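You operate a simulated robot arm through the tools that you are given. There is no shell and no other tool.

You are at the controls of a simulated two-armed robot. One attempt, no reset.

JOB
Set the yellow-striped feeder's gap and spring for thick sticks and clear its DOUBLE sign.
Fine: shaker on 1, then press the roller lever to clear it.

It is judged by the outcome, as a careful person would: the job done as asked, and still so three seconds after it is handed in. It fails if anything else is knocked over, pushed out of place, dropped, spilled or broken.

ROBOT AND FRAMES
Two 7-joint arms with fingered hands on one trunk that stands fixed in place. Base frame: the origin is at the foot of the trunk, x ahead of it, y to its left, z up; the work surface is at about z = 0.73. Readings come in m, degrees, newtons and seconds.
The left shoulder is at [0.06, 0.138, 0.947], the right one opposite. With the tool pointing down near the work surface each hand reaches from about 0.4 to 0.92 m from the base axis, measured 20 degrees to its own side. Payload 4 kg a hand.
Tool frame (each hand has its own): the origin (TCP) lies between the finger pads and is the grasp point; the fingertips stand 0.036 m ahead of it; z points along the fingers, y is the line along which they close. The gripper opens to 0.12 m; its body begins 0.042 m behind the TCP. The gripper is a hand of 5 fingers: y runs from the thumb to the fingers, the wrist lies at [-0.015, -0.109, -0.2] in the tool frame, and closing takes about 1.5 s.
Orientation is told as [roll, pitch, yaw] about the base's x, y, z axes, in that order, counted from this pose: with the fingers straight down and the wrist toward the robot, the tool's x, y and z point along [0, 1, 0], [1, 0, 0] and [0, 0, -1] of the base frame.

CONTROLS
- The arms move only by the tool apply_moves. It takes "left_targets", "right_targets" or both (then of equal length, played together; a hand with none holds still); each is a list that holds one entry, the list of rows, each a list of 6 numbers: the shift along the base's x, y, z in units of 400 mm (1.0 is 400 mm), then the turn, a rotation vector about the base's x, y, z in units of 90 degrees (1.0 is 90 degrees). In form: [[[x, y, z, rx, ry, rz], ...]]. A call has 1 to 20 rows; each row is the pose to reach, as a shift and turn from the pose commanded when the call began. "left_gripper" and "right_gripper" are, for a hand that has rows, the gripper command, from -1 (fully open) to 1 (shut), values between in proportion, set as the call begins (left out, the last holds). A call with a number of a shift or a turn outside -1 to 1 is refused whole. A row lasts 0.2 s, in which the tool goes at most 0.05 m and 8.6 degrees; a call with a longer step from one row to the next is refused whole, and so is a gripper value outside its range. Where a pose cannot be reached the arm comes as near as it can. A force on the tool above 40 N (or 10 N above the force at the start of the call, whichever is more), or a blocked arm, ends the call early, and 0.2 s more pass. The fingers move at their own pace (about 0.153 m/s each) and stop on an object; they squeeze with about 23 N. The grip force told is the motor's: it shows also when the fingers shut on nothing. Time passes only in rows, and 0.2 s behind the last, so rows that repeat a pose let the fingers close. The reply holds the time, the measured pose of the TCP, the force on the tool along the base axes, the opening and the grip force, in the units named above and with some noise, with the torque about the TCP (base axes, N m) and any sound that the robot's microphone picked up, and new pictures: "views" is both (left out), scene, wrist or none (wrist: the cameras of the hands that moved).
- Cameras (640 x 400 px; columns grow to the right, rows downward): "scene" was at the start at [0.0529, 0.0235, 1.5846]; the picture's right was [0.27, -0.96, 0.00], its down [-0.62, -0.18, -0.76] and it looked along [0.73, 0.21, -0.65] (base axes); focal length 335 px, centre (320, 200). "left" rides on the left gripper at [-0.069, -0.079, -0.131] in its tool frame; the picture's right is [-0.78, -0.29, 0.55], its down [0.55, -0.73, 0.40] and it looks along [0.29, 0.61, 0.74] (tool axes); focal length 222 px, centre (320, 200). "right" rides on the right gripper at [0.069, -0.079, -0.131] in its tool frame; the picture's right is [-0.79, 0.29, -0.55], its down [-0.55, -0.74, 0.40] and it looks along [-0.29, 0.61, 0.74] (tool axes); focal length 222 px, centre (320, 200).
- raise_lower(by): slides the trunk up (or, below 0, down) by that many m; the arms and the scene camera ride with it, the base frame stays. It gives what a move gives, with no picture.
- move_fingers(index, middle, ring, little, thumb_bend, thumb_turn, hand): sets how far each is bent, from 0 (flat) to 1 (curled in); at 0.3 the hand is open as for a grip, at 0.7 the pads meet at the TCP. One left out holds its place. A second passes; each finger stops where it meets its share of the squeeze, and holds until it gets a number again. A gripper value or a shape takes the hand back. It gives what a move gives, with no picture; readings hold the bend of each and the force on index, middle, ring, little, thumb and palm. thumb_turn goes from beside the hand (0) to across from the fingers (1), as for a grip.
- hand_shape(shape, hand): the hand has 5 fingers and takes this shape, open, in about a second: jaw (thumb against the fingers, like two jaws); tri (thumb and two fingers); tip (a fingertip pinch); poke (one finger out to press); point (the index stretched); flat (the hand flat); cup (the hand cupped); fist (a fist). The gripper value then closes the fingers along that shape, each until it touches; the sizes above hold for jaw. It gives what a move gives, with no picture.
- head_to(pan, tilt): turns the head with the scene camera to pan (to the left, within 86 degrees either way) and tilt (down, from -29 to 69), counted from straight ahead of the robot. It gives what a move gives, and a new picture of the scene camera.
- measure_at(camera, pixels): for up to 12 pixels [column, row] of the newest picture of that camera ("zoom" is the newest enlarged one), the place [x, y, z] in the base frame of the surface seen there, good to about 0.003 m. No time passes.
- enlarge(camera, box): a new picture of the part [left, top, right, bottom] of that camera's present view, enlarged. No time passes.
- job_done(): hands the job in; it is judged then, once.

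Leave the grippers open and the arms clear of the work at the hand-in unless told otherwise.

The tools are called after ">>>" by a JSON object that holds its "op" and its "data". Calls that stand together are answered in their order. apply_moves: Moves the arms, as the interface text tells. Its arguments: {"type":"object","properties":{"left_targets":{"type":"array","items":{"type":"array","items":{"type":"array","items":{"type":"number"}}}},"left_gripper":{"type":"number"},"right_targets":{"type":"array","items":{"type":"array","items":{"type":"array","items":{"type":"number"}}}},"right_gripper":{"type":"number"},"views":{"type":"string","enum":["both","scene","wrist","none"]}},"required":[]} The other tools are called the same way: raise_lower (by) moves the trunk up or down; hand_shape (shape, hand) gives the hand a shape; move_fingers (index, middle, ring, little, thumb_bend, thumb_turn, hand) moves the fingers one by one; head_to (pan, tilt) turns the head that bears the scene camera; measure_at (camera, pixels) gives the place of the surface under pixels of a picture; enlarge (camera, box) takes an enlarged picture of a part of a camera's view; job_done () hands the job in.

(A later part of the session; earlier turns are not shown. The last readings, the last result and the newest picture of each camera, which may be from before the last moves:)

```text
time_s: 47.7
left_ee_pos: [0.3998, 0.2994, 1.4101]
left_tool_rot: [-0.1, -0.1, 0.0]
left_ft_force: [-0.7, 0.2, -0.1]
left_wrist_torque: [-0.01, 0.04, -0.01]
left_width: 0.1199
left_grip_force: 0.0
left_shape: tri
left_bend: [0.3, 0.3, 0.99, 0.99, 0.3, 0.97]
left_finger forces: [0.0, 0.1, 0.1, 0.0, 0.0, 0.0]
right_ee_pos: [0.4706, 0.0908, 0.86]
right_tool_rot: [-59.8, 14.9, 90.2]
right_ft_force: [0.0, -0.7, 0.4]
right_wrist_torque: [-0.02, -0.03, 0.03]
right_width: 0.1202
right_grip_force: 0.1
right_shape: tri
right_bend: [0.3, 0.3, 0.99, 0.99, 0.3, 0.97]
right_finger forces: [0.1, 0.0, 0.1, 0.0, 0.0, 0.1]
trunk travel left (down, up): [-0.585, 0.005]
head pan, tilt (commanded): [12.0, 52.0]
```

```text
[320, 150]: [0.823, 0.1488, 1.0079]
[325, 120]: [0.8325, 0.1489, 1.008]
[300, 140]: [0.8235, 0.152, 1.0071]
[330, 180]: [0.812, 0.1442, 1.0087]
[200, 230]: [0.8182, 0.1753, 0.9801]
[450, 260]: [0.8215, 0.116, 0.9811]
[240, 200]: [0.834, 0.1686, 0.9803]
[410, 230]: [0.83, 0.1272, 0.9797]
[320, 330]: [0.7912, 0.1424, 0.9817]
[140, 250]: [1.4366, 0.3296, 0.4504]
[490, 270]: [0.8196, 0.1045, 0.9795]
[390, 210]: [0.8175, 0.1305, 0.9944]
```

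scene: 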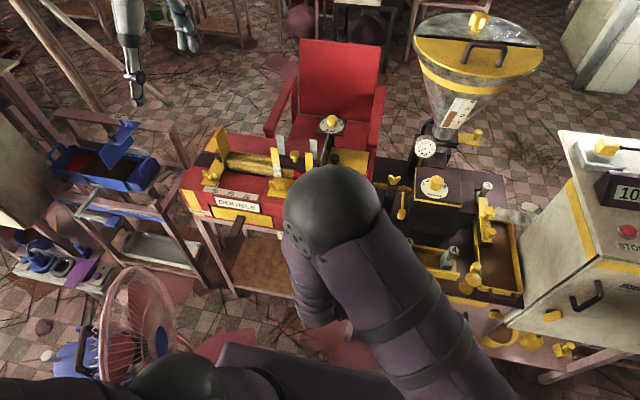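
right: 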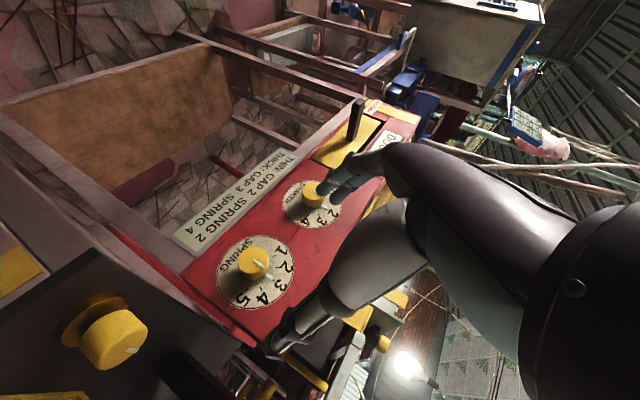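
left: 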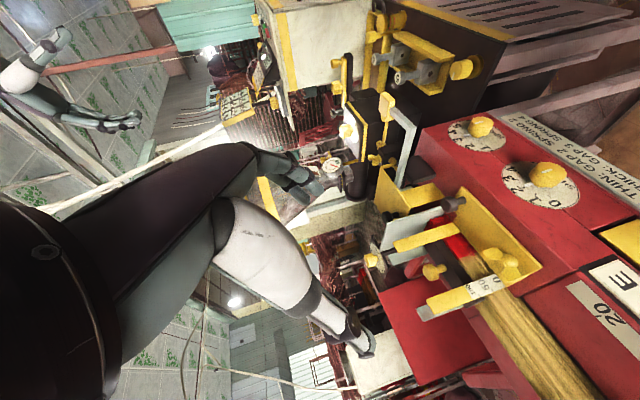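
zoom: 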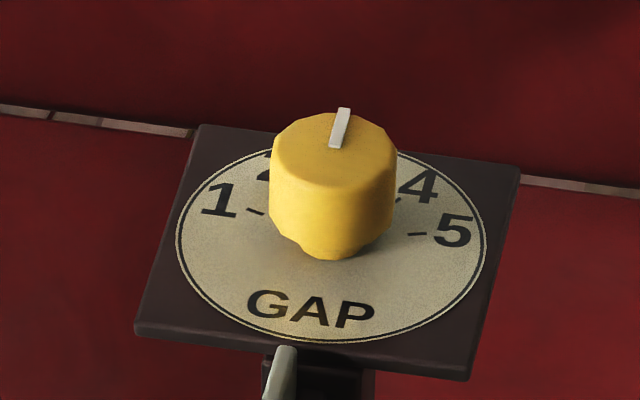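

On closer geometry the GAP pointer is within about 2° of the 3 mark, so GAP is right. It also looks like the knobs snap to their marks. Now I'll advance the right hand along its finger axis toward the spring knob, stopping about 20 mm short.

>>> {"op": "apply_moves", "data": {"right_targets": [[[0.042, -0.0055, -0.029, 0, 0, 0], [0.085, -0.011, -0.058, 0, 0, 0], [0.127, -0.0164, -0.0873, 0, 0, 0], [0.165, -0.0212, -0.1135, 0, 0, 0], [0.165, -0.0212, -0.1135, 0, 0, 0]]], "views": "both"}}

>>> {"op": "enlarge", "data": {"camera": "right", "box": [200, 120, 380, 380]}}

```text
time_s: 48.9
left_ee_pos: [0.3997, 0.3005, 1.4097]
left_tool_rot: [0.0, 0.0, 0.0]
left_ft_force: [-0.2, 0.0, 0.8]
left_wrist_torque: [0.02, 0.01, -0.01]
left_width: 0.12
left_grip_force: 0.0
left_shape: tri
left_bend: [0.3, 0.3, 0.99, 0.99, 0.3, 0.97]
left_finger forces: [0.1, 0.1, 0.0, 0.1, 0.1, 0.0]
right_ee_pos: [0.5359, 0.0837, 0.8133]
right_tool_rot: [-59.9, 14.9, 90.3]
right_ft_force: [0.5, 0.4, 0.2]
right_wrist_torque: [-0.01, -0.01, 0.0]
right_width: 0.1202
right_grip_force: 0.0
right_shape: tri
right_bend: [0.3, 0.3, 0.99, 0.99, 0.3, 0.97]
right_finger forces: [0.1, 0.1, 0.0, 0.0, 0.0, 0.0]
trunk travel left (down, up): [-0.585, 0.005]
head pan, tilt (commanded): [12.0, 52.0]
```

scene: 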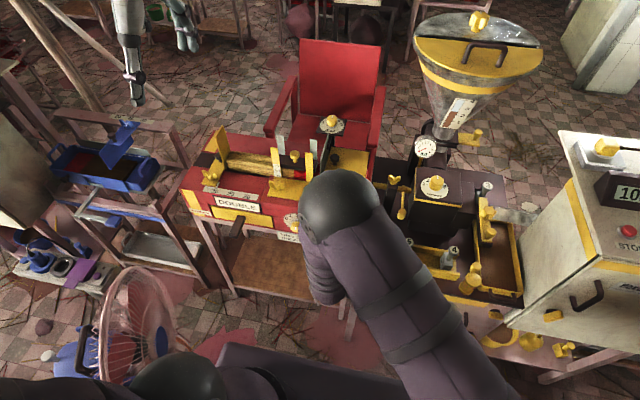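
right: 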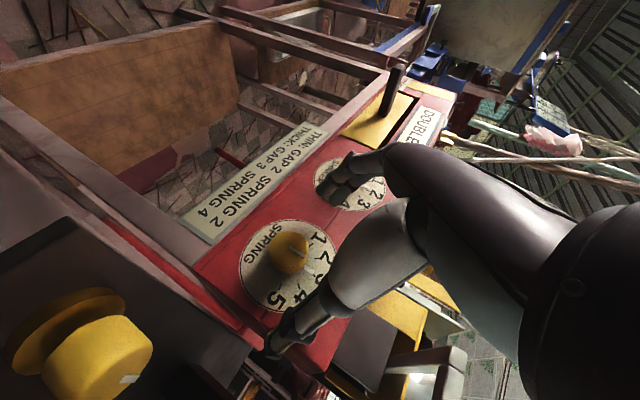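

```text
1.54 times, centred on (290, 250) of right
```

zoom: 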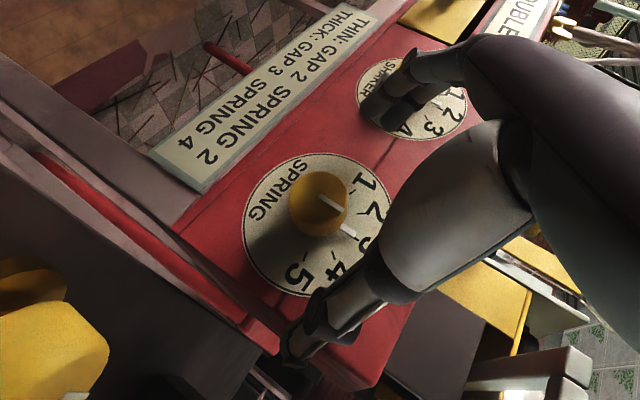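

The fingertips block the camera's view of the shaker dial. I'll measure how far they are from the shaker knob (y≈0.183–0.211) and from the spring knob.

>>> {"op": "measure_at", "data": {"camera": "right", "pixels": [[330, 190], [345, 195], [340, 180], [325, 180], [290, 252], [282, 340], [275, 350], [290, 330], [300, 262], [350, 200], [355, 185], [268, 255]]}}

```text
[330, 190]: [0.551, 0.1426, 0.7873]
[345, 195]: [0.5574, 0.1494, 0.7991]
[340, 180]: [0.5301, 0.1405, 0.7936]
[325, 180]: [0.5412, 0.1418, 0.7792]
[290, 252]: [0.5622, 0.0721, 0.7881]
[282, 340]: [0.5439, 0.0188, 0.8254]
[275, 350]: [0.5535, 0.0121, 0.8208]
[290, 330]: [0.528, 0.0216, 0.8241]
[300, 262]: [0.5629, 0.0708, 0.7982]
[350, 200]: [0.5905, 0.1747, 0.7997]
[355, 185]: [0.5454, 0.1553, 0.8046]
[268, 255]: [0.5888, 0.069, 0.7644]
```

The fingertips are about 30 mm from the shaker knob, and the geometry agrees with the tool frame. I'll do the last advance to TCP ≈ (0.553, 0.0795, 0.799), then check.

>>> {"op": "apply_moves", "data": {"right_targets": [[[0.021, -0.0045, -0.019, 0, 0, 0], [0.0425, -0.009, -0.0375, 0, 0, 0], [0.0425, -0.009, -0.0375, 0, 0, 0]]], "views": "wrist"}}

```text
time_s: 49.7
left_ee_pos: [0.4007, 0.3011, 1.4091]
left_tool_rot: [-0.1, -0.1, 0.0]
left_ft_force: [1.1, -0.1, -0.5]
left_wrist_torque: [0.0, 0.03, 0.02]
left_width: 0.1201
left_grip_force: 0.0
left_shape: tri
left_bend: [0.3, 0.3, 0.99, 0.99, 0.3, 0.97]
left_finger forces: [0.1, 0.1, 0.0, 0.0, 0.0, 0.0]
right_ee_pos: [0.5531, 0.0793, 0.7984]
right_tool_rot: [-59.8, 15.0, 90.3]
right_ft_force: [-1.7, 0.0, 0.6]
right_wrist_torque: [0.02, 0.03, 0.17]
right_width: 0.12
right_grip_force: 0.0
right_shape: tri
right_bend: [0.3, 0.3, 0.99, 0.99, 0.3, 0.97]
right_finger forces: [0.0, 2.7, 0.1, 0.1, 0.1, 0.1]
trunk travel left (down, up): [-0.585, 0.005]
head pan, tilt (commanded): [12.0, 52.0]
```

right: 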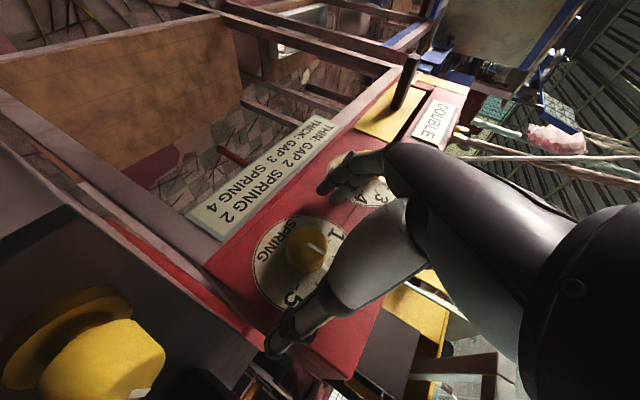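

The middle fingertip lightly touches the panel (2.7 N). I'll back off 5 mm.

>>> {"op": "apply_moves", "data": {"right_targets": [[[-0.0125, 0, 0, 0, 0, 0], [-0.0125, 0, 0, 0, 0, 0]]], "views": "none"}}

```text
time_s: 50.3
left_ee_pos: [0.4012, 0.2997, 1.4099]
left_tool_rot: [-0.1, -0.1, -0.1]
left_ft_force: [-0.2, -0.4, 0.1]
left_wrist_torque: [0.0, 0.01, -0.01]
left_width: 0.1198
left_grip_force: 0.1
left_shape: tri
left_bend: [0.3, 0.3, 0.99, 0.99, 0.3, 0.97]
left_finger forces: [0.0, 0.0, 0.0, 0.0, 0.1, 0.1]
right_ee_pos: [0.5493, 0.0789, 0.7994]
right_tool_rot: [-59.7, 14.7, 90.3]
right_ft_force: [-0.4, 0.0, 0.1]
right_wrist_torque: [0.02, -0.05, -0.01]
right_width: 0.1201
right_grip_force: 0.0
right_shape: tri
right_bend: [0.3, 0.3, 0.99, 0.99, 0.3, 0.97]
right_finger forces: [0.1, 0.0, 0.1, 0.0, 0.0, 0.1]
trunk travel left (down, up): [-0.585, 0.005]
head pan, tilt (commanded): [12.0, 52.0]
```

With this tilt the index finger would barely overlap the knob. I'll retreat 30 mm, tilt the fingers 15° closer to horizontal, and re-approach so both fingers overlap the knob.

>>> {"op": "apply_moves", "data": {"right_targets": [[[-0.04, 0.005, 0.015, 0, 0, 0], [-0.075, 0.01, 0.03, 0, 0, 0], [-0.075, 0.01, 0.025, 0, -0.054, 0.0144], [-0.075, 0.01, 0.02, 0, -0.107, 0.0287], [-0.075, 0.01, 0.01, 0, -0.161, 0.0431], [-0.04, 0.005, -0.005, 0, -0.161, 0.0431], [-0.015, 0, -0.0175, 0, -0.161, 0.0431], [-0.015, 0, -0.0175, 0, -0.161, 0.0431]]], "views": "wrist"}}

>>> {"op": "enlarge", "data": {"camera": "right", "box": [220, 120, 400, 370]}}

```text
time_s: 52.1
left_ee_pos: [0.4005, 0.2998, 1.4088]
left_tool_rot: [-0.2, -0.1, -0.1]
left_ft_force: [-0.4, 0.2, -0.6]
left_wrist_torque: [0.03, 0.04, -0.06]
left_width: 0.1199
left_grip_force: 0.1
left_shape: tri
left_bend: [0.3, 0.3, 0.99, 0.99, 0.3, 0.97]
left_finger forces: [0.1, 0.0, 0.1, 0.0, 0.1, 0.0]
right_ee_pos: [0.5426, 0.0798, 0.7922]
right_tool_rot: [-74.8, 14.9, 90.3]
right_ft_force: [-0.4, -0.6, -0.3]
right_wrist_torque: [0.0, 0.02, 0.01]
right_width: 0.1201
right_grip_force: 0.2
right_shape: tri
right_bend: [0.3, 0.3, 0.99, 0.99, 0.3, 0.97]
right_finger forces: [0.1, 0.0, 0.1, 0.0, 0.0, 0.0]
trunk travel left (down, up): [-0.585, 0.005]
head pan, tilt (commanded): [12.0, 52.0]
```

right: 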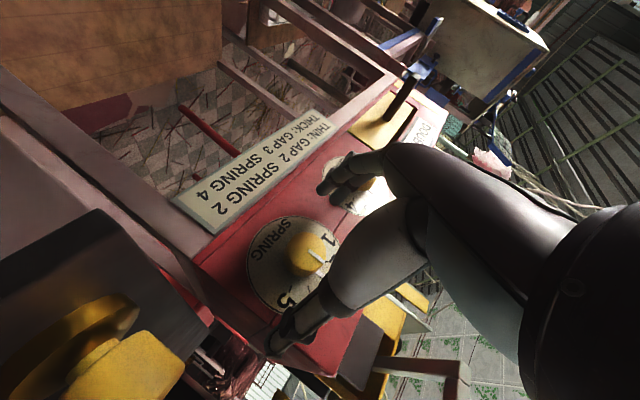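

```text
1.60 times, centred on (310, 245) of right
```

zoom: 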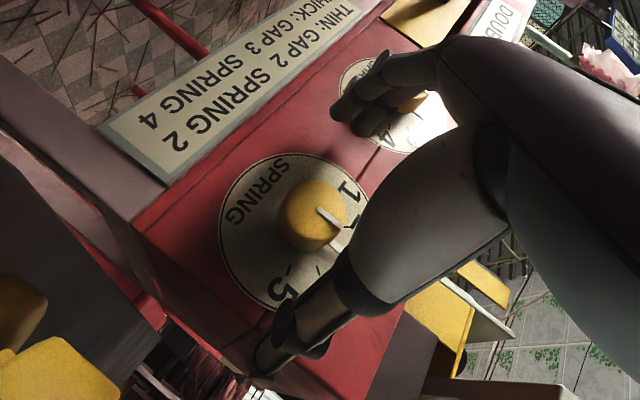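

The pose is good. I'll advance the last 4.5 mm and close on the spring knob.

>>> {"op": "apply_moves", "data": {"right_targets": [[[0.011, -0.004, 0, 0, 0, 0], [0.011, -0.004, 0, 0, 0, 0]]], "views": "none"}}

>>> {"op": "apply_moves", "data": {"right_targets": [[[0, 0, 0, 0, 0, 0], [0, 0, 0, 0, 0, 0], [0, 0, 0, 0, 0, 0], [0, 0, 0, 0, 0, 0], [0, 0, 0, 0, 0, 0], [0, 0, 0, 0, 0, 0], [0, 0, 0, 0, 0, 0], [0, 0, 0, 0, 0, 0]]], "right_gripper": 1, "views": "wrist"}}

```text
time_s: 52.7
left_ee_pos: [0.4012, 0.2999, 1.41]
left_tool_rot: [0.0, -0.1, 0.0]
left_ft_force: [-0.2, -0.5, -0.9]
left_wrist_torque: [0.03, 0.0, 0.04]
left_width: 0.1198
left_grip_force: 0.0
left_shape: tri
left_bend: [0.3, 0.3, 0.99, 0.99, 0.3, 0.97]
left_finger forces: [0.1, 0.0, 0.1, 0.0, 0.0, 0.0]
right_ee_pos: [0.5466, 0.0775, 0.7922]
right_tool_rot: [-74.8, 15.1, 90.4]
right_ft_force: [-0.2, 0.6, -0.3]
right_wrist_torque: [0.01, 0.02, 0.04]
right_width: 0.1202
right_grip_force: 0.0
right_shape: tri
right_bend: [0.3, 0.3, 0.99, 0.99, 0.3, 0.97]
right_finger forces: [0.1, 0.1, 0.0, 0.1, 0.0, 0.0]
trunk travel left (down, up): [-0.585, 0.005]
head pan, tilt (commanded): [12.0, 52.0]
```

```text
time_s: 54.5
left_ee_pos: [0.4012, 0.2997, 1.4098]
left_tool_rot: [-0.1, -0.1, -0.1]
left_ft_force: [0.3, -0.6, 0.1]
left_wrist_torque: [-0.01, -0.02, 0.0]
left_width: 0.1199
left_grip_force: 0.0
left_shape: tri
left_bend: [0.3, 0.3, 0.99, 0.99, 0.3, 0.97]
left_finger forces: [0.1, 0.0, 0.0, 0.0, 0.0, 0.1]
right_ee_pos: [0.5464, 0.0776, 0.7924]
right_tool_rot: [-74.8, 15.0, 90.3]
right_ft_force: [1.9, 0.0, -1.0]
right_wrist_torque: [0.0, 0.06, 0.06]
right_width: 0.0258
right_grip_force: 22.9
right_shape: tri
right_bend: [0.56, 0.6, 1.0, 1.0, 0.69, 1.0]
right_finger forces: [10.5, 10.9, 0.1, 0.0, 20.3, 0.1]
trunk travel left (down, up): [-0.585, 0.005]
head pan, tilt (commanded): [12.0, 52.0]
```

right: 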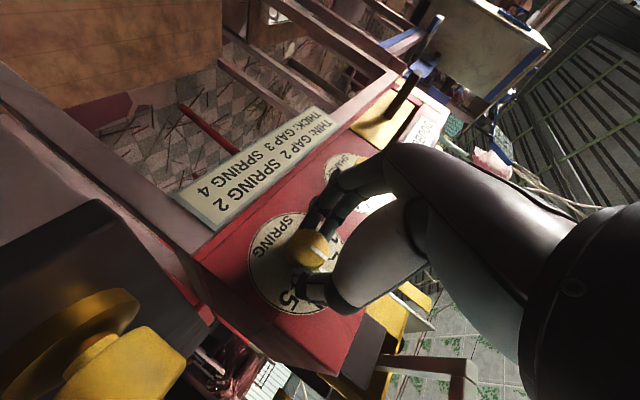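

Solid grip: index 10.5 N, middle 10.9 N, thumb 20.3 N. The turn will swing the palm down and to the right, so I'll first check where the neighbouring dark table's corner is.

>>> {"op": "measure_at", "data": {"camera": "right", "pixels": [[95, 215], [60, 230], [150, 290], [185, 345], [30, 280], [110, 270], [80, 300], [130, 360], [160, 230], [200, 310], [60, 160], [225, 345]]}}

```text
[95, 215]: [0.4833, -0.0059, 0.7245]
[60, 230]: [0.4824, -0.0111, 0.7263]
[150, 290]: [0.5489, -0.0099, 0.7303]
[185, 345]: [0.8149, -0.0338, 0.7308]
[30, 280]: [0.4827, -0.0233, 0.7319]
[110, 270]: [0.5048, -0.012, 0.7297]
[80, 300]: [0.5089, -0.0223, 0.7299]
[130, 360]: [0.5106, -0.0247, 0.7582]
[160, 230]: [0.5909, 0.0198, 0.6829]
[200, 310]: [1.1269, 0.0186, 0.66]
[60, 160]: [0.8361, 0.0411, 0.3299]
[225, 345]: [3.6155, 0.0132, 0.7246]
```

The dark table's corner is at (0.483, -0.006, 0.73), and the thumb will clear it by over 20 mm during the turn. I'll turn the spring knob +37° clockwise as seen from the front, pivoting about its axis.

>>> {"op": "apply_moves", "data": {"right_targets": [[[0, -0.0015, 0, 0.0587, 0, 0], [0, -0.003, 0, 0.1174, 0, 0], [0, -0.0045, 0, 0.1761, 0, 0], [0, -0.006, 0, 0.2349, 0, 0], [0, -0.0075, 0, 0.2936, 0, 0], [0, -0.009, 0, 0.3523, 0, 0], [0, -0.0105, -0.0005, 0.411, 0, 0], [0, -0.0105, -0.0005, 0.411, 0, 0], [0, -0.0105, -0.0005, 0.411, 0, 0]]], "views": "both"}}

```text
time_s: 56.5
left_ee_pos: [0.4011, 0.3, 1.4094]
left_tool_rot: [0.0, -0.1, -0.1]
left_ft_force: [0.4, -0.5, 0.6]
left_wrist_torque: [-0.03, -0.01, -0.02]
left_width: 0.12
left_grip_force: 0.1
left_shape: tri
left_bend: [0.3, 0.3, 0.99, 0.99, 0.3, 0.97]
left_finger forces: [0.0, 0.0, 0.0, 0.0, 0.0, 0.0]
right_ee_pos: [0.5467, 0.073, 0.7917]
right_tool_rot: [-75.0, -22.1, 90.2]
right_ft_force: [0.3, -6.3, -1.5]
right_wrist_torque: [-0.02, 0.05, -0.14]
right_width: 0.0259
right_grip_force: 23.0
right_shape: tri
right_bend: [0.57, 0.6, 1.0, 1.0, 0.69, 1.0]
right_finger forces: [9.4, 9.7, 0.1, 0.0, 25.3, 0.0]
trunk travel left (down, up): [-0.585, 0.005]
head pan, tilt (commanded): [12.0, 52.0]
```

scene: 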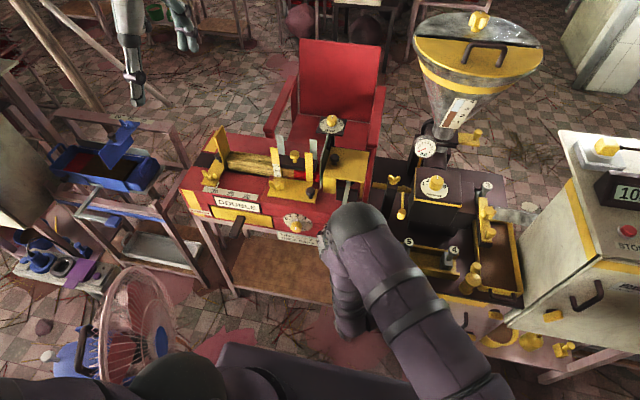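
right: 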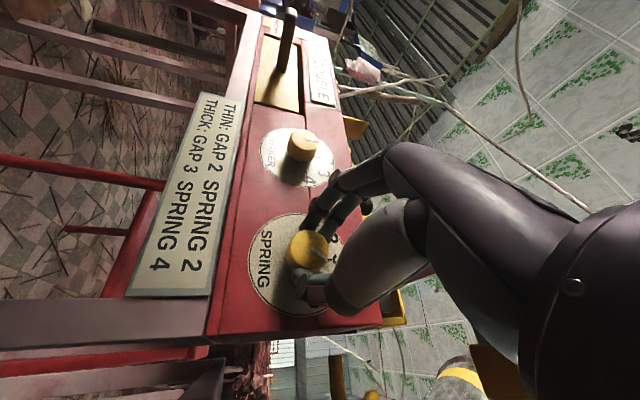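

The hand turned fully, with the knob held. Opening the thumb wide here could hit the yellow knob on the neighbouring table at about (0.54, -0.025), so I'll open only partway, to about 50 mm, and back straight off.

>>> {"op": "apply_moves", "data": {"right_targets": [[[0, 0, 0, 0, 0, 0], [0, 0, 0, 0, 0, 0], [0, 0, 0, 0, 0, 0], [0, 0, 0, 0, 0, 0], [0, 0, 0, 0, 0, 0]]], "right_gripper": 0.15, "views": "wrist"}}

>>> {"op": "enlarge", "data": {"camera": "right", "box": [230, 190, 370, 330]}}

```text
time_s: 57.7
left_ee_pos: [0.4018, 0.3008, 1.4108]
left_tool_rot: [-0.1, -0.1, -0.1]
left_ft_force: [-0.8, -0.2, 0.2]
left_wrist_torque: [-0.05, -0.01, -0.01]
left_width: 0.1199
left_grip_force: 0.0
left_shape: tri
left_bend: [0.3, 0.3, 0.99, 0.99, 0.3, 0.97]
left_finger forces: [0.1, 0.0, 0.0, 0.1, 0.1, 0.0]
right_ee_pos: [0.5466, 0.074, 0.7923]
right_tool_rot: [-75.1, -22.1, 90.2]
right_ft_force: [-0.2, 0.4, 0.4]
right_wrist_torque: [0.02, 0.01, 0.02]
right_width: 0.0508
right_grip_force: 0.1
right_shape: tri
right_bend: [0.45, 0.49, 0.99, 0.99, 0.63, 1.0]
right_finger forces: [0.1, 0.0, 0.0, 0.0, 0.0, 0.0]
trunk travel left (down, up): [-0.585, 0.005]
head pan, tilt (commanded): [12.0, 52.0]
```

right: 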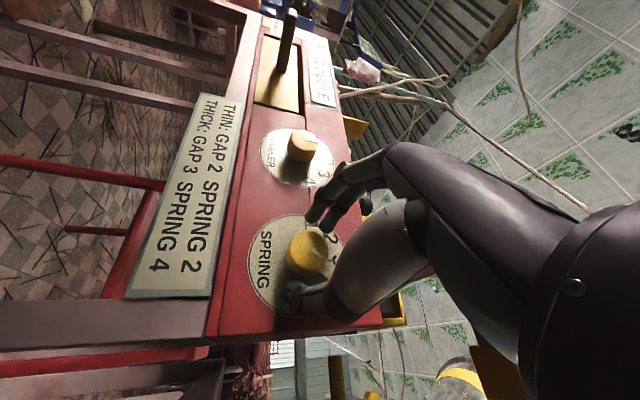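

```text
2.86 times, centred on (300, 260) of right
```

zoom: 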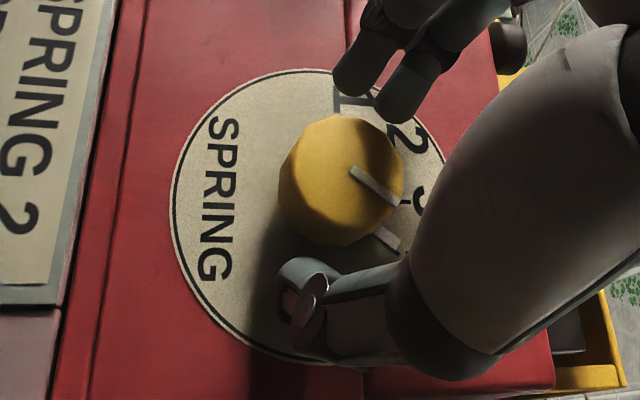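

The pointer now lies past 3, toward 4. I'll back straight off along -x by 60 mm and check.

>>> {"op": "apply_moves", "data": {"right_targets": [[[-0.05, 0, 0, 0, 0, 0], [-0.1, 0, 0, 0, 0, 0], [-0.15, 0, 0, 0, 0, 0], [-0.15, 0, 0, 0, 0, 0]]], "views": "wrist"}}

>>> {"op": "enlarge", "data": {"camera": "right", "box": [210, 120, 370, 320]}}

```text
time_s: 58.7
left_ee_pos: [0.4009, 0.3001, 1.4093]
left_tool_rot: [-0.2, 0.0, -0.2]
left_ft_force: [-1.2, -0.5, -0.3]
left_wrist_torque: [0.06, 0.02, 0.01]
left_width: 0.1198
left_grip_force: 0.1
left_shape: tri
left_bend: [0.3, 0.3, 0.99, 0.99, 0.3, 0.97]
left_finger forces: [0.0, 0.1, 0.0, 0.0, 0.0, 0.1]
right_ee_pos: [0.4872, 0.0731, 0.7924]
right_tool_rot: [-75.0, -22.0, 90.3]
right_ft_force: [-0.3, 0.4, -0.8]
right_wrist_torque: [0.01, -0.01, -0.01]
right_width: 0.0512
right_grip_force: 0.1
right_shape: tri
right_bend: [0.45, 0.49, 0.99, 0.99, 0.63, 1.0]
right_finger forces: [0.0, 0.0, 0.0, 0.0, 0.0, 0.0]
trunk travel left (down, up): [-0.585, 0.005]
head pan, tilt (commanded): [12.0, 52.0]
```

right: 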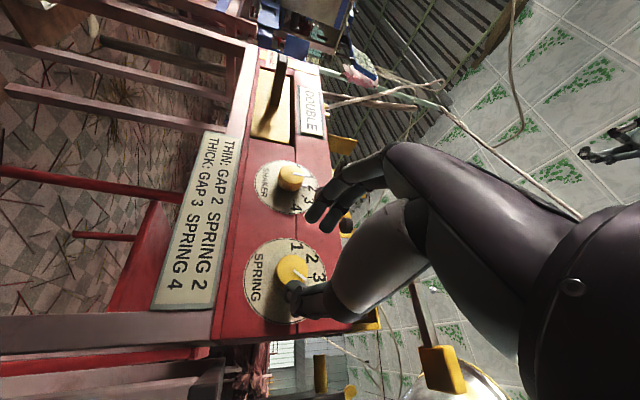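

```text
2.00 times, centred on (290, 220) of right
```

zoom: 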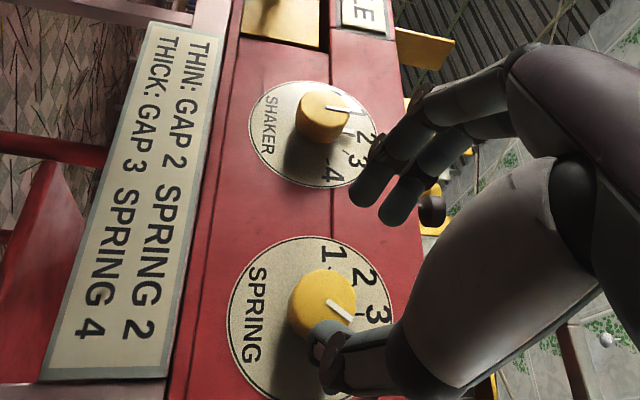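

The spring pointer is now in the 4 direction, about 31–37° past 3's direction minus foreshortening, and I'll verify it from a clear view later. Next is the shaker, reading 2. I'll measure its knob through this view.

>>> {"op": "measure_at", "data": {"camera": "zoom", "pixels": [[322, 118], [300, 118], [345, 118], [325, 95], [322, 140], [272, 125], [362, 107], [250, 115], [365, 175], [305, 187], [320, 85], [345, 320]]}}

>>> {"op": "head_to", "data": {"pan": 20, "tilt": 52}}

```text
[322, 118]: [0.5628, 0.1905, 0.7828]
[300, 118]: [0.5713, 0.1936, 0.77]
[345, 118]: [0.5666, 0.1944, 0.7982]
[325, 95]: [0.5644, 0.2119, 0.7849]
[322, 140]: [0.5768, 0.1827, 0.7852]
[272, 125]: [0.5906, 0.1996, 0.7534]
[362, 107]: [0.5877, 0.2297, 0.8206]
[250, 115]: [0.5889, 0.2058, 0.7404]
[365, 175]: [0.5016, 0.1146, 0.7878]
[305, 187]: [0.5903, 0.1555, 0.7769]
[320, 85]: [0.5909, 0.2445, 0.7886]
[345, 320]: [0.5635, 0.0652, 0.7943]
```

```text
time_s: 59.4
left_ee_pos: [0.4004, 0.3008, 1.409]
left_tool_rot: [0.0, -0.1, -0.1]
left_ft_force: [0.8, 0.0, -0.2]
left_wrist_torque: [-0.01, -0.01, -0.03]
left_width: 0.12
left_grip_force: 0.1
left_shape: tri
left_bend: [0.3, 0.3, 0.99, 0.99, 0.3, 0.97]
left_finger forces: [0.0, 0.1, 0.1, 0.0, 0.1, 0.0]
right_ee_pos: [0.4875, 0.0738, 0.7928]
right_tool_rot: [-74.9, -22.1, 90.4]
right_ft_force: [0.0, 0.7, -0.2]
right_wrist_torque: [-0.02, -0.04, -0.01]
right_width: 0.0508
right_grip_force: 0.0
right_shape: tri
right_bend: [0.45, 0.49, 0.99, 0.99, 0.63, 1.0]
right_finger forces: [0.0, 0.0, 0.0, 0.0, 0.1, 0.1]
trunk travel left (down, up): [-0.585, 0.005]
head pan, tilt (commanded): [20.0, 52.0]
```

scene: 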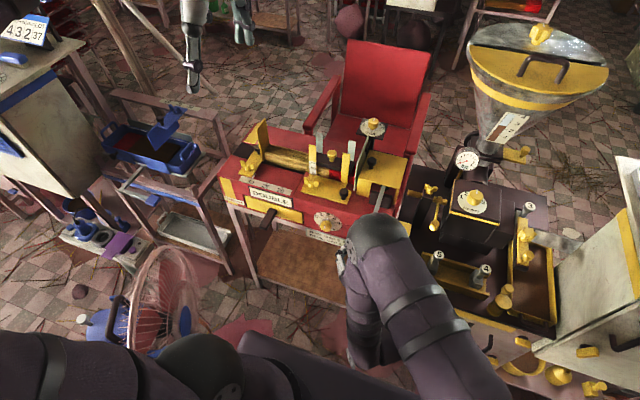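

Shaker axis: about (y 0.198, z 0.786). The hand is already rolled +22°, which is the right start for a -37° turn. I'll slide left in front of the shaker knob with a slightly wider opening, then check.

>>> {"op": "apply_moves", "data": {"right_targets": [[[0, 0.1, 0, 0, 0, 0], [0, 0.2, 0, 0, 0, 0], [0, 0.305, 0, 0, 0, 0], [0, 0.305, 0, 0, 0, 0]]], "right_gripper": -0.2, "views": "both"}}

>>> {"op": "enlarge", "data": {"camera": "right", "box": [210, 120, 370, 320]}}

```text
time_s: 60.4
left_ee_pos: [0.401, 0.2997, 1.4095]
left_tool_rot: [-0.2, 0.0, -0.1]
left_ft_force: [-0.4, 0.8, 1.0]
left_wrist_torque: [0.05, 0.0, 0.0]
left_width: 0.1197
left_grip_force: 0.1
left_shape: tri
left_bend: [0.3, 0.3, 0.99, 0.99, 0.3, 0.97]
left_finger forces: [0.1, 0.0, 0.0, 0.0, 0.0, 0.0]
right_ee_pos: [0.486, 0.1966, 0.7928]
right_tool_rot: [-75.1, -22.0, 90.3]
right_ft_force: [-0.3, -0.3, -0.2]
right_wrist_torque: [-0.02, -0.01, -0.01]
right_width: 0.0721
right_grip_force: 0.1
right_shape: tri
right_bend: [0.38, 0.42, 0.99, 0.99, 0.48, 1.0]
right_finger forces: [0.0, 0.1, 0.1, 0.1, 0.0, 0.0]
trunk travel left (down, up): [-0.585, 0.005]
head pan, tilt (commanded): [20.0, 52.0]
```

scene: 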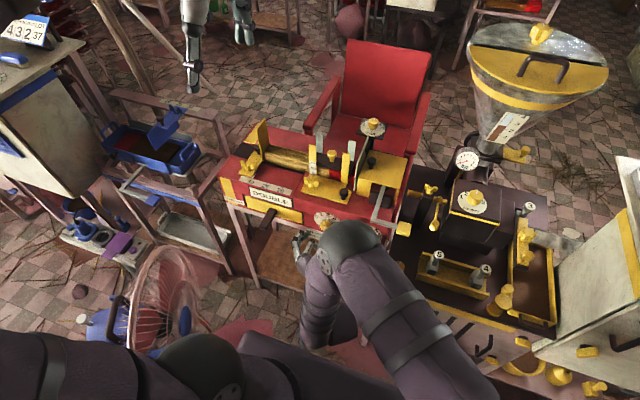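
right: 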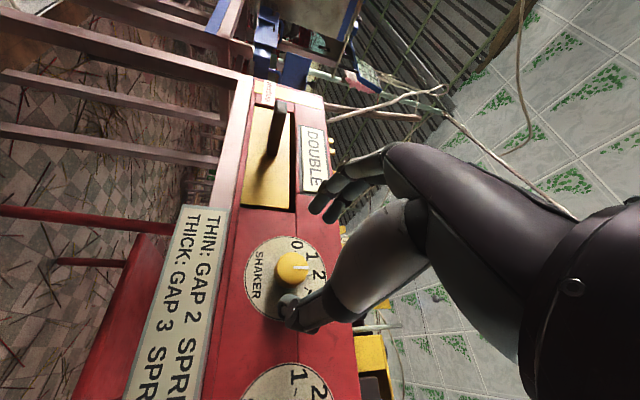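

```text
2.00 times, centred on (290, 220) of right
```

zoom: 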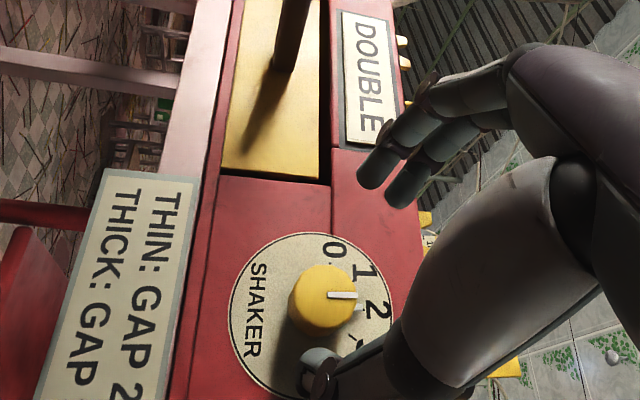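

The hand's position relative to the shaker knob matches what worked on the spring knob. I'll advance 60 mm straight in.

>>> {"op": "apply_moves", "data": {"right_targets": [[[0.05, 0, 0, 0, 0, 0], [0.1, 0, 0, 0, 0, 0], [0.149, 0, 0, 0, 0, 0], [0.149, 0, 0, 0, 0, 0]]], "views": "wrist"}}

>>> {"op": "enlarge", "data": {"camera": "right", "box": [210, 120, 370, 320]}}

```text
time_s: 61.4
left_ee_pos: [0.4005, 0.3009, 1.4091]
left_tool_rot: [-0.1, -0.1, -0.2]
left_ft_force: [0.5, -0.2, 0.6]
left_wrist_torque: [0.03, -0.02, -0.02]
left_width: 0.12
left_grip_force: 0.0
left_shape: tri
left_bend: [0.3, 0.3, 0.99, 0.99, 0.3, 0.97]
left_finger forces: [0.0, 0.0, 0.0, 0.0, 0.1, 0.0]
right_ee_pos: [0.547, 0.1964, 0.7925]
right_tool_rot: [-75.0, -22.1, 90.1]
right_ft_force: [-0.6, -0.5, -0.1]
right_wrist_torque: [-0.01, 0.03, -0.02]
right_width: 0.0718
right_grip_force: 0.0
right_shape: tri
right_bend: [0.38, 0.42, 0.99, 0.99, 0.48, 1.0]
right_finger forces: [0.0, 0.1, 0.1, 0.0, 0.0, 0.0]
trunk travel left (down, up): [-0.585, 0.005]
head pan, tilt (commanded): [20.0, 52.0]
```

right: 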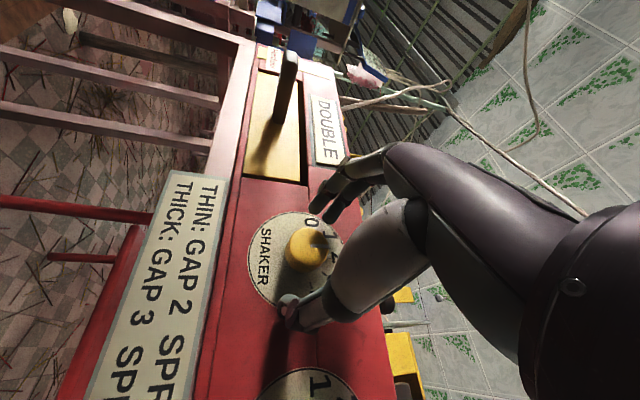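

```text
2.00 times, centred on (290, 220) of right
```

zoom: 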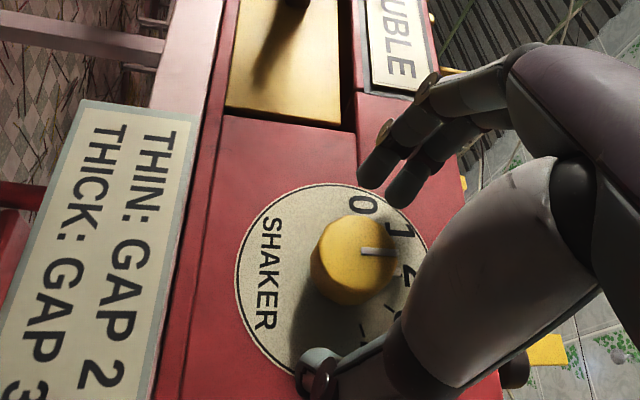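

No contact forces, and the knob is between the fingers and thumb. Closing on it.

>>> {"op": "apply_moves", "data": {"right_targets": [[[0, 0, 0, 0, 0, 0], [0, 0, 0, 0, 0, 0], [0, 0, 0, 0, 0, 0], [0, 0, 0, 0, 0, 0], [0, 0, 0, 0, 0, 0], [0, 0, 0, 0, 0, 0]]], "right_gripper": 1, "views": "wrist"}}

```text
time_s: 62.8
left_ee_pos: [0.4018, 0.3002, 1.4092]
left_tool_rot: [-0.1, 0.0, 0.0]
left_ft_force: [-0.1, 0.1, 0.2]
left_wrist_torque: [-0.03, -0.01, 0.01]
left_width: 0.1197
left_grip_force: 0.0
left_shape: tri
left_bend: [0.3, 0.3, 0.99, 0.99, 0.3, 0.97]
left_finger forces: [0.0, 0.1, 0.0, 0.0, 0.1, 0.1]
right_ee_pos: [0.5464, 0.1949, 0.7923]
right_tool_rot: [-75.0, -21.9, 90.3]
right_ft_force: [2.2, 1.0, -0.3]
right_wrist_torque: [0.05, -0.02, 0.06]
right_width: 0.0252
right_grip_force: 22.9
right_shape: tri
right_bend: [0.56, 0.59, 1.0, 1.0, 0.69, 1.0]
right_finger forces: [10.5, 9.6, 0.0, 0.0, 20.4, 0.1]
trunk travel left (down, up): [-0.585, 0.005]
head pan, tilt (commanded): [20.0, 52.0]
```

right: 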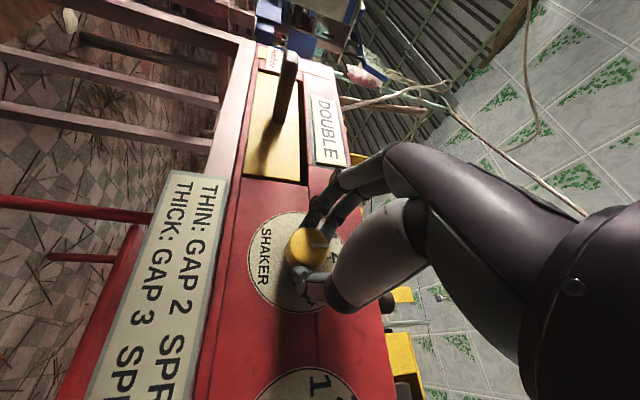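

Gripped well. I'll turn it -37° counter-clockwise to bring SHAKER from 2 to 1.

>>> {"op": "apply_moves", "data": {"right_targets": [[[0, 0.0015, 0, -0.0587, 0, 0], [0, 0.003, 0, -0.1174, 0, 0], [0, 0.0045, 0, -0.1761, 0, 0], [0, 0.006, 0, -0.2349, 0, 0], [0, 0.0075, 0, -0.2936, 0, 0], [0, 0.009, 0, -0.3523, 0, 0], [0, 0.0105, 0.0005, -0.411, 0, 0], [0, 0.0105, 0.0005, -0.411, 0, 0], [0, 0.0105, 0.0005, -0.411, 0, 0]]], "views": "wrist"}}

```text
time_s: 64.8
left_ee_pos: [0.4014, 0.3018, 1.4088]
left_tool_rot: [-0.1, -0.1, -0.1]
left_ft_force: [0.2, -0.1, -0.2]
left_wrist_torque: [0.0, -0.03, -0.05]
left_width: 0.12
left_grip_force: 0.0
left_shape: tri
left_bend: [0.3, 0.3, 0.99, 0.99, 0.3, 0.97]
left_finger forces: [0.0, 0.0, 0.1, 0.0, 0.1, 0.0]
right_ee_pos: [0.5471, 0.2012, 0.7932]
right_tool_rot: [-74.9, 15.0, 90.1]
right_ft_force: [0.7, 5.8, 2.3]
right_wrist_torque: [0.08, -0.06, 0.24]
right_width: 0.0243
right_grip_force: 22.8
right_shape: tri
right_bend: [0.56, 0.59, 1.0, 1.0, 0.7, 1.0]
right_finger forces: [11.5, 13.2, 0.0, 0.0, 19.6, 0.0]
trunk travel left (down, up): [-0.585, 0.005]
head pan, tilt (commanded): [20.0, 52.0]
```

right: 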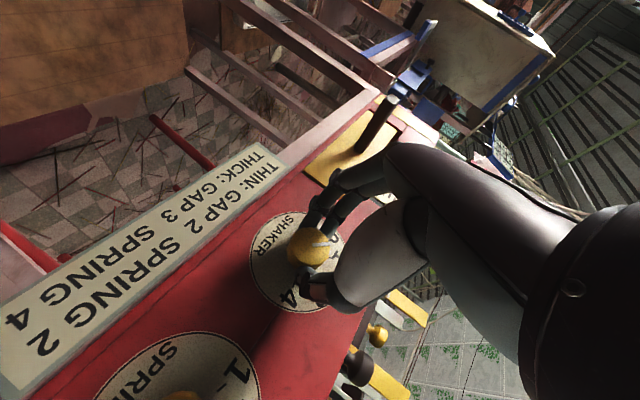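

Turned. I'll release with a partial opening and back straight off 60 mm.

>>> {"op": "apply_moves", "data": {"right_targets": [[[0, 0, 0, 0, 0, 0], [0, 0, 0, 0, 0, 0], [0, 0, 0, 0, 0, 0], [0, 0, 0, 0, 0, 0], [0, 0, 0, 0, 0, 0], [-0.05, 0, 0, 0, 0, 0], [-0.1, 0, 0, 0, 0, 0], [-0.15, 0, 0, 0, 0, 0], [-0.15, 0, 0, 0, 0, 0]]], "right_gripper": -0.2, "views": "both"}}

>>> {"op": "enlarge", "data": {"camera": "right", "box": [170, 180, 370, 390]}}

```text
time_s: 66.8
left_ee_pos: [0.4013, 0.3007, 1.4093]
left_tool_rot: [0.0, 0.0, -0.1]
left_ft_force: [0.4, -0.1, 0.0]
left_wrist_torque: [0.01, 0.03, 0.01]
left_width: 0.1198
left_grip_force: 0.0
left_shape: tri
left_bend: [0.3, 0.3, 0.99, 0.99, 0.3, 0.97]
left_finger forces: [0.0, 0.0, 0.1, 0.0, 0.0, 0.0]
right_ee_pos: [0.4863, 0.1998, 0.7915]
right_tool_rot: [-74.8, 14.9, 90.2]
right_ft_force: [-0.2, -0.7, -0.3]
right_wrist_torque: [0.0, 0.0, -0.01]
right_width: 0.0719
right_grip_force: 0.1
right_shape: tri
right_bend: [0.38, 0.42, 0.99, 0.99, 0.48, 1.0]
right_finger forces: [0.0, 0.1, 0.0, 0.0, 0.0, 0.1]
trunk travel left (down, up): [-0.585, 0.005]
head pan, tilt (commanded): [20.0, 52.0]
```

scene: 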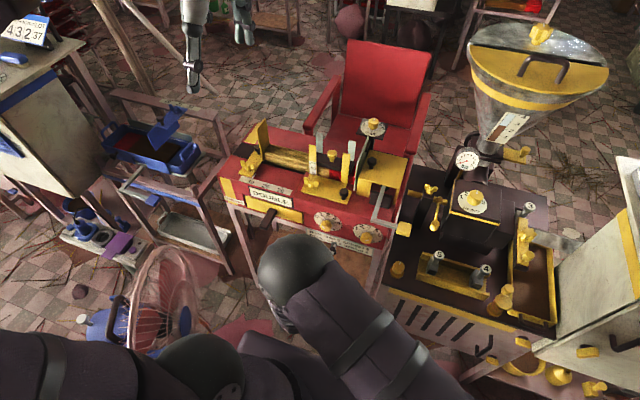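
right: 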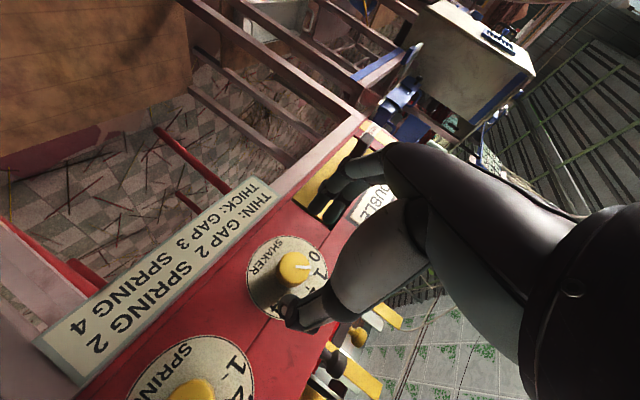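

```text
1.90 times, centred on (270, 285) of right
```

zoom: 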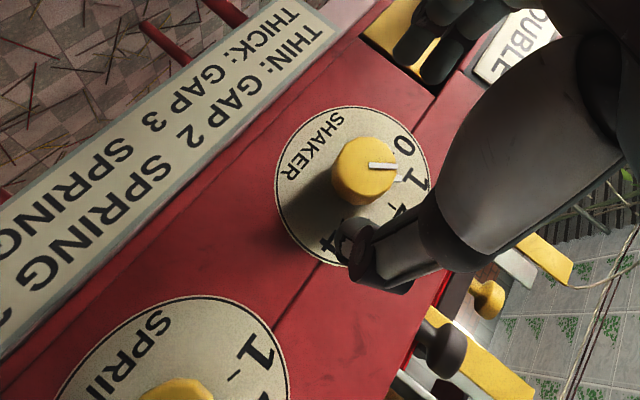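

The shaker pointer appears to be at 1. I can now see both front dials in the scene view near (327,222) and (366,233), so I'll zoom in to verify all three settings.

>>> {"op": "enlarge", "data": {"camera": "scene", "box": [300, 200, 400, 262]}}

>>> {"op": "enlarge", "data": {"camera": "scene", "box": [350, 110, 396, 142]}}

>>> {"op": "enlarge", "data": {"camera": "scene", "box": [215, 100, 435, 260]}}

```text
6.40 times, centred on (350, 231) of scene
```

zoom: 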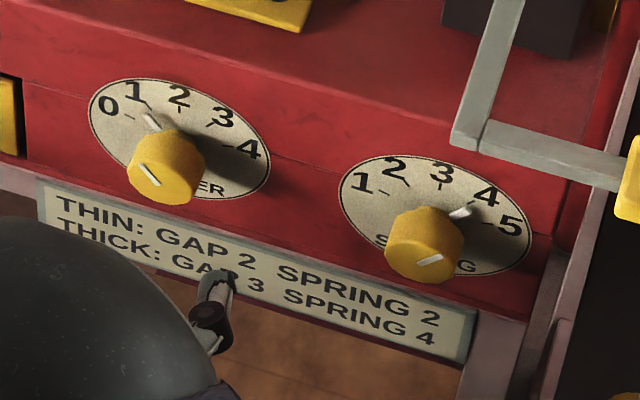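

```text
12.50 times, centred on (373, 126) of scene
```

zoom: 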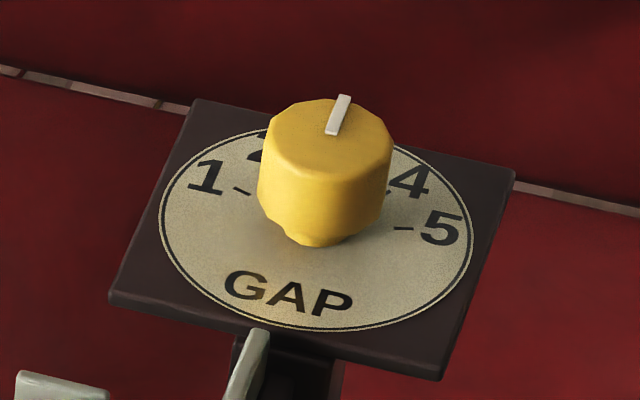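

```text
2.50 times, centred on (325, 180) of scene
```

zoom: 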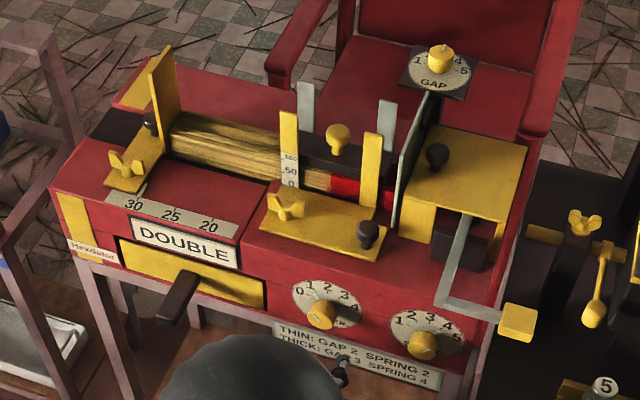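

All three settings are verified: SHAKER at 1, SPRING at 4, GAP at 3. The last step is the roller lever. I'll withdraw the right hand by moving to y≈0.09 in front of the lever, then straight up, well in front of the lever arm.

>>> {"op": "apply_moves", "data": {"right_targets": [[[-0.015, -0.09, 0.01, 0, 0.054, -0.0144], [-0.03, -0.18, 0.02, 0, 0.107, -0.0287], [-0.0425, -0.27, 0.04, 0, 0.161, -0.0431], [-0.0425, -0.27, 0.14, 0, 0.161, -0.0431], [-0.0425, -0.27, 0.24, 0, 0.161, -0.0431], [-0.0425, -0.27, 0.34, 0, 0.161, -0.0431], [-0.0425, -0.27, 0.44, 0, 0.161, -0.0431], [-0.0425, -0.27, 0.54, 0, 0.161, -0.0431], [-0.0425, -0.27, 0.64, 0, 0.161, -0.0431], [-0.0425, -0.27, 0.74, 0, 0.161, -0.0431], [-0.0425, -0.27, 0.83, 0, 0.161, -0.0431], [-0.0425, -0.27, 0.83, 0, 0.161, -0.0431]]], "views": "scene"}}

```text
time_s: 69.4
left_ee_pos: [0.4011, 0.2994, 1.4087]
left_tool_rot: [0.1, 0.0, -0.1]
left_ft_force: [0.2, 0.5, 0.4]
left_wrist_torque: [-0.01, 0.04, 0.05]
left_width: 0.12
left_grip_force: 0.1
left_shape: tri
left_bend: [0.3, 0.3, 0.99, 0.99, 0.3, 0.97]
left_finger forces: [0.1, 0.0, 0.0, 0.0, 0.0, 0.1]
right_ee_pos: [0.4699, 0.0917, 1.1262]
right_tool_rot: [-59.8, 15.0, 90.2]
right_ft_force: [0.1, 0.1, -0.2]
right_wrist_torque: [-0.02, 0.02, 0.02]
right_width: 0.0714
right_grip_force: 0.0
right_shape: tri
right_bend: [0.38, 0.42, 0.99, 0.99, 0.48, 1.0]
right_finger forces: [0.0, 0.1, 0.0, 0.0, 0.0, 0.0]
trunk travel left (down, up): [-0.585, 0.005]
head pan, tilt (commanded): [20.0, 52.0]
```

scene: 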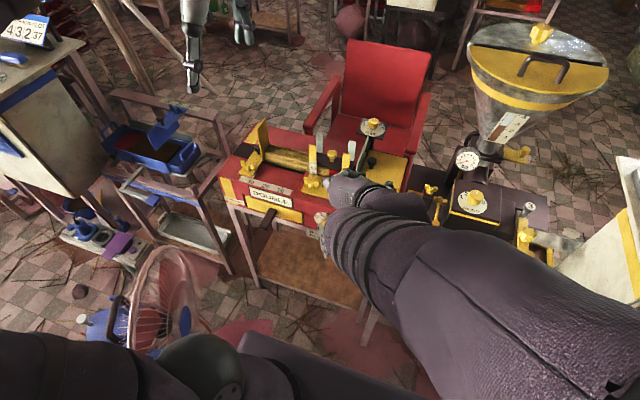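

Clear. Now I'll slide right and untilt at the same time.

>>> {"op": "apply_moves", "data": {"right_targets": [[[0.002, -0.093, 0, 0.0168, 0.0737, -0.0097], [0.004, -0.186, 0, 0.0336, 0.1473, -0.0194], [0.006, -0.279, 0, 0.0503, 0.221, -0.0291], [0.008, -0.372, 0, 0.0671, 0.2947, -0.0388], [0.01, -0.465, 0, 0.0839, 0.3683, -0.0485], [0.012, -0.558, 0, 0.1007, 0.442, -0.0582], [0.014, -0.651, 0, 0.1174, 0.5157, -0.0679], [0.016, -0.744, 0, 0.1342, 0.5893, -0.0776], [0.018, -0.8375, 0, 0.151, 0.663, -0.0873], [0.018, -0.8375, 0, 0.151, 0.663, -0.0873]]], "views": "scene"}}

```text
time_s: 71.6
left_ee_pos: [0.4017, 0.3015, 1.4092]
left_tool_rot: [-0.1, -0.1, 0.0]
left_ft_force: [-0.1, -0.2, 0.3]
left_wrist_torque: [-0.01, 0.0, 0.01]
left_width: 0.1197
left_grip_force: 0.0
left_shape: tri
left_bend: [0.3, 0.3, 0.99, 0.99, 0.3, 0.97]
left_finger forces: [0.0, 0.1, 0.0, 0.1, 0.0, 0.0]
right_ee_pos: [0.4755, -0.2434, 1.1243]
right_tool_rot: [0.2, -0.3, 90.0]
right_ft_force: [-0.5, -0.6, 0.0]
right_wrist_torque: [-0.02, -0.03, -0.05]
right_width: 0.0717
right_grip_force: 0.0
right_shape: tri
right_bend: [0.38, 0.42, 0.99, 0.99, 0.48, 1.0]
right_finger forces: [0.0, 0.0, 0.0, 0.1, 0.1, 0.0]
trunk travel left (down, up): [-0.585, 0.005]
head pan, tilt (commanded): [20.0, 52.0]
```

scene: 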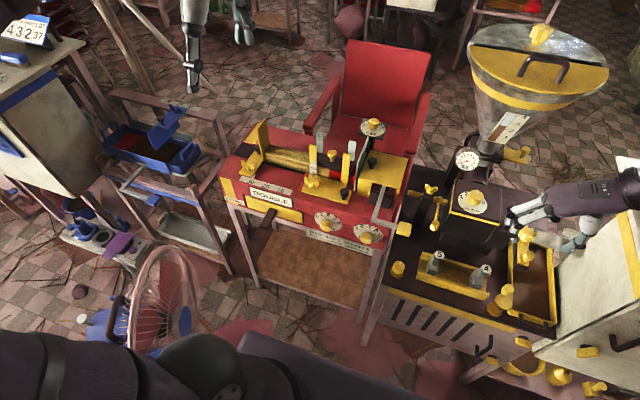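

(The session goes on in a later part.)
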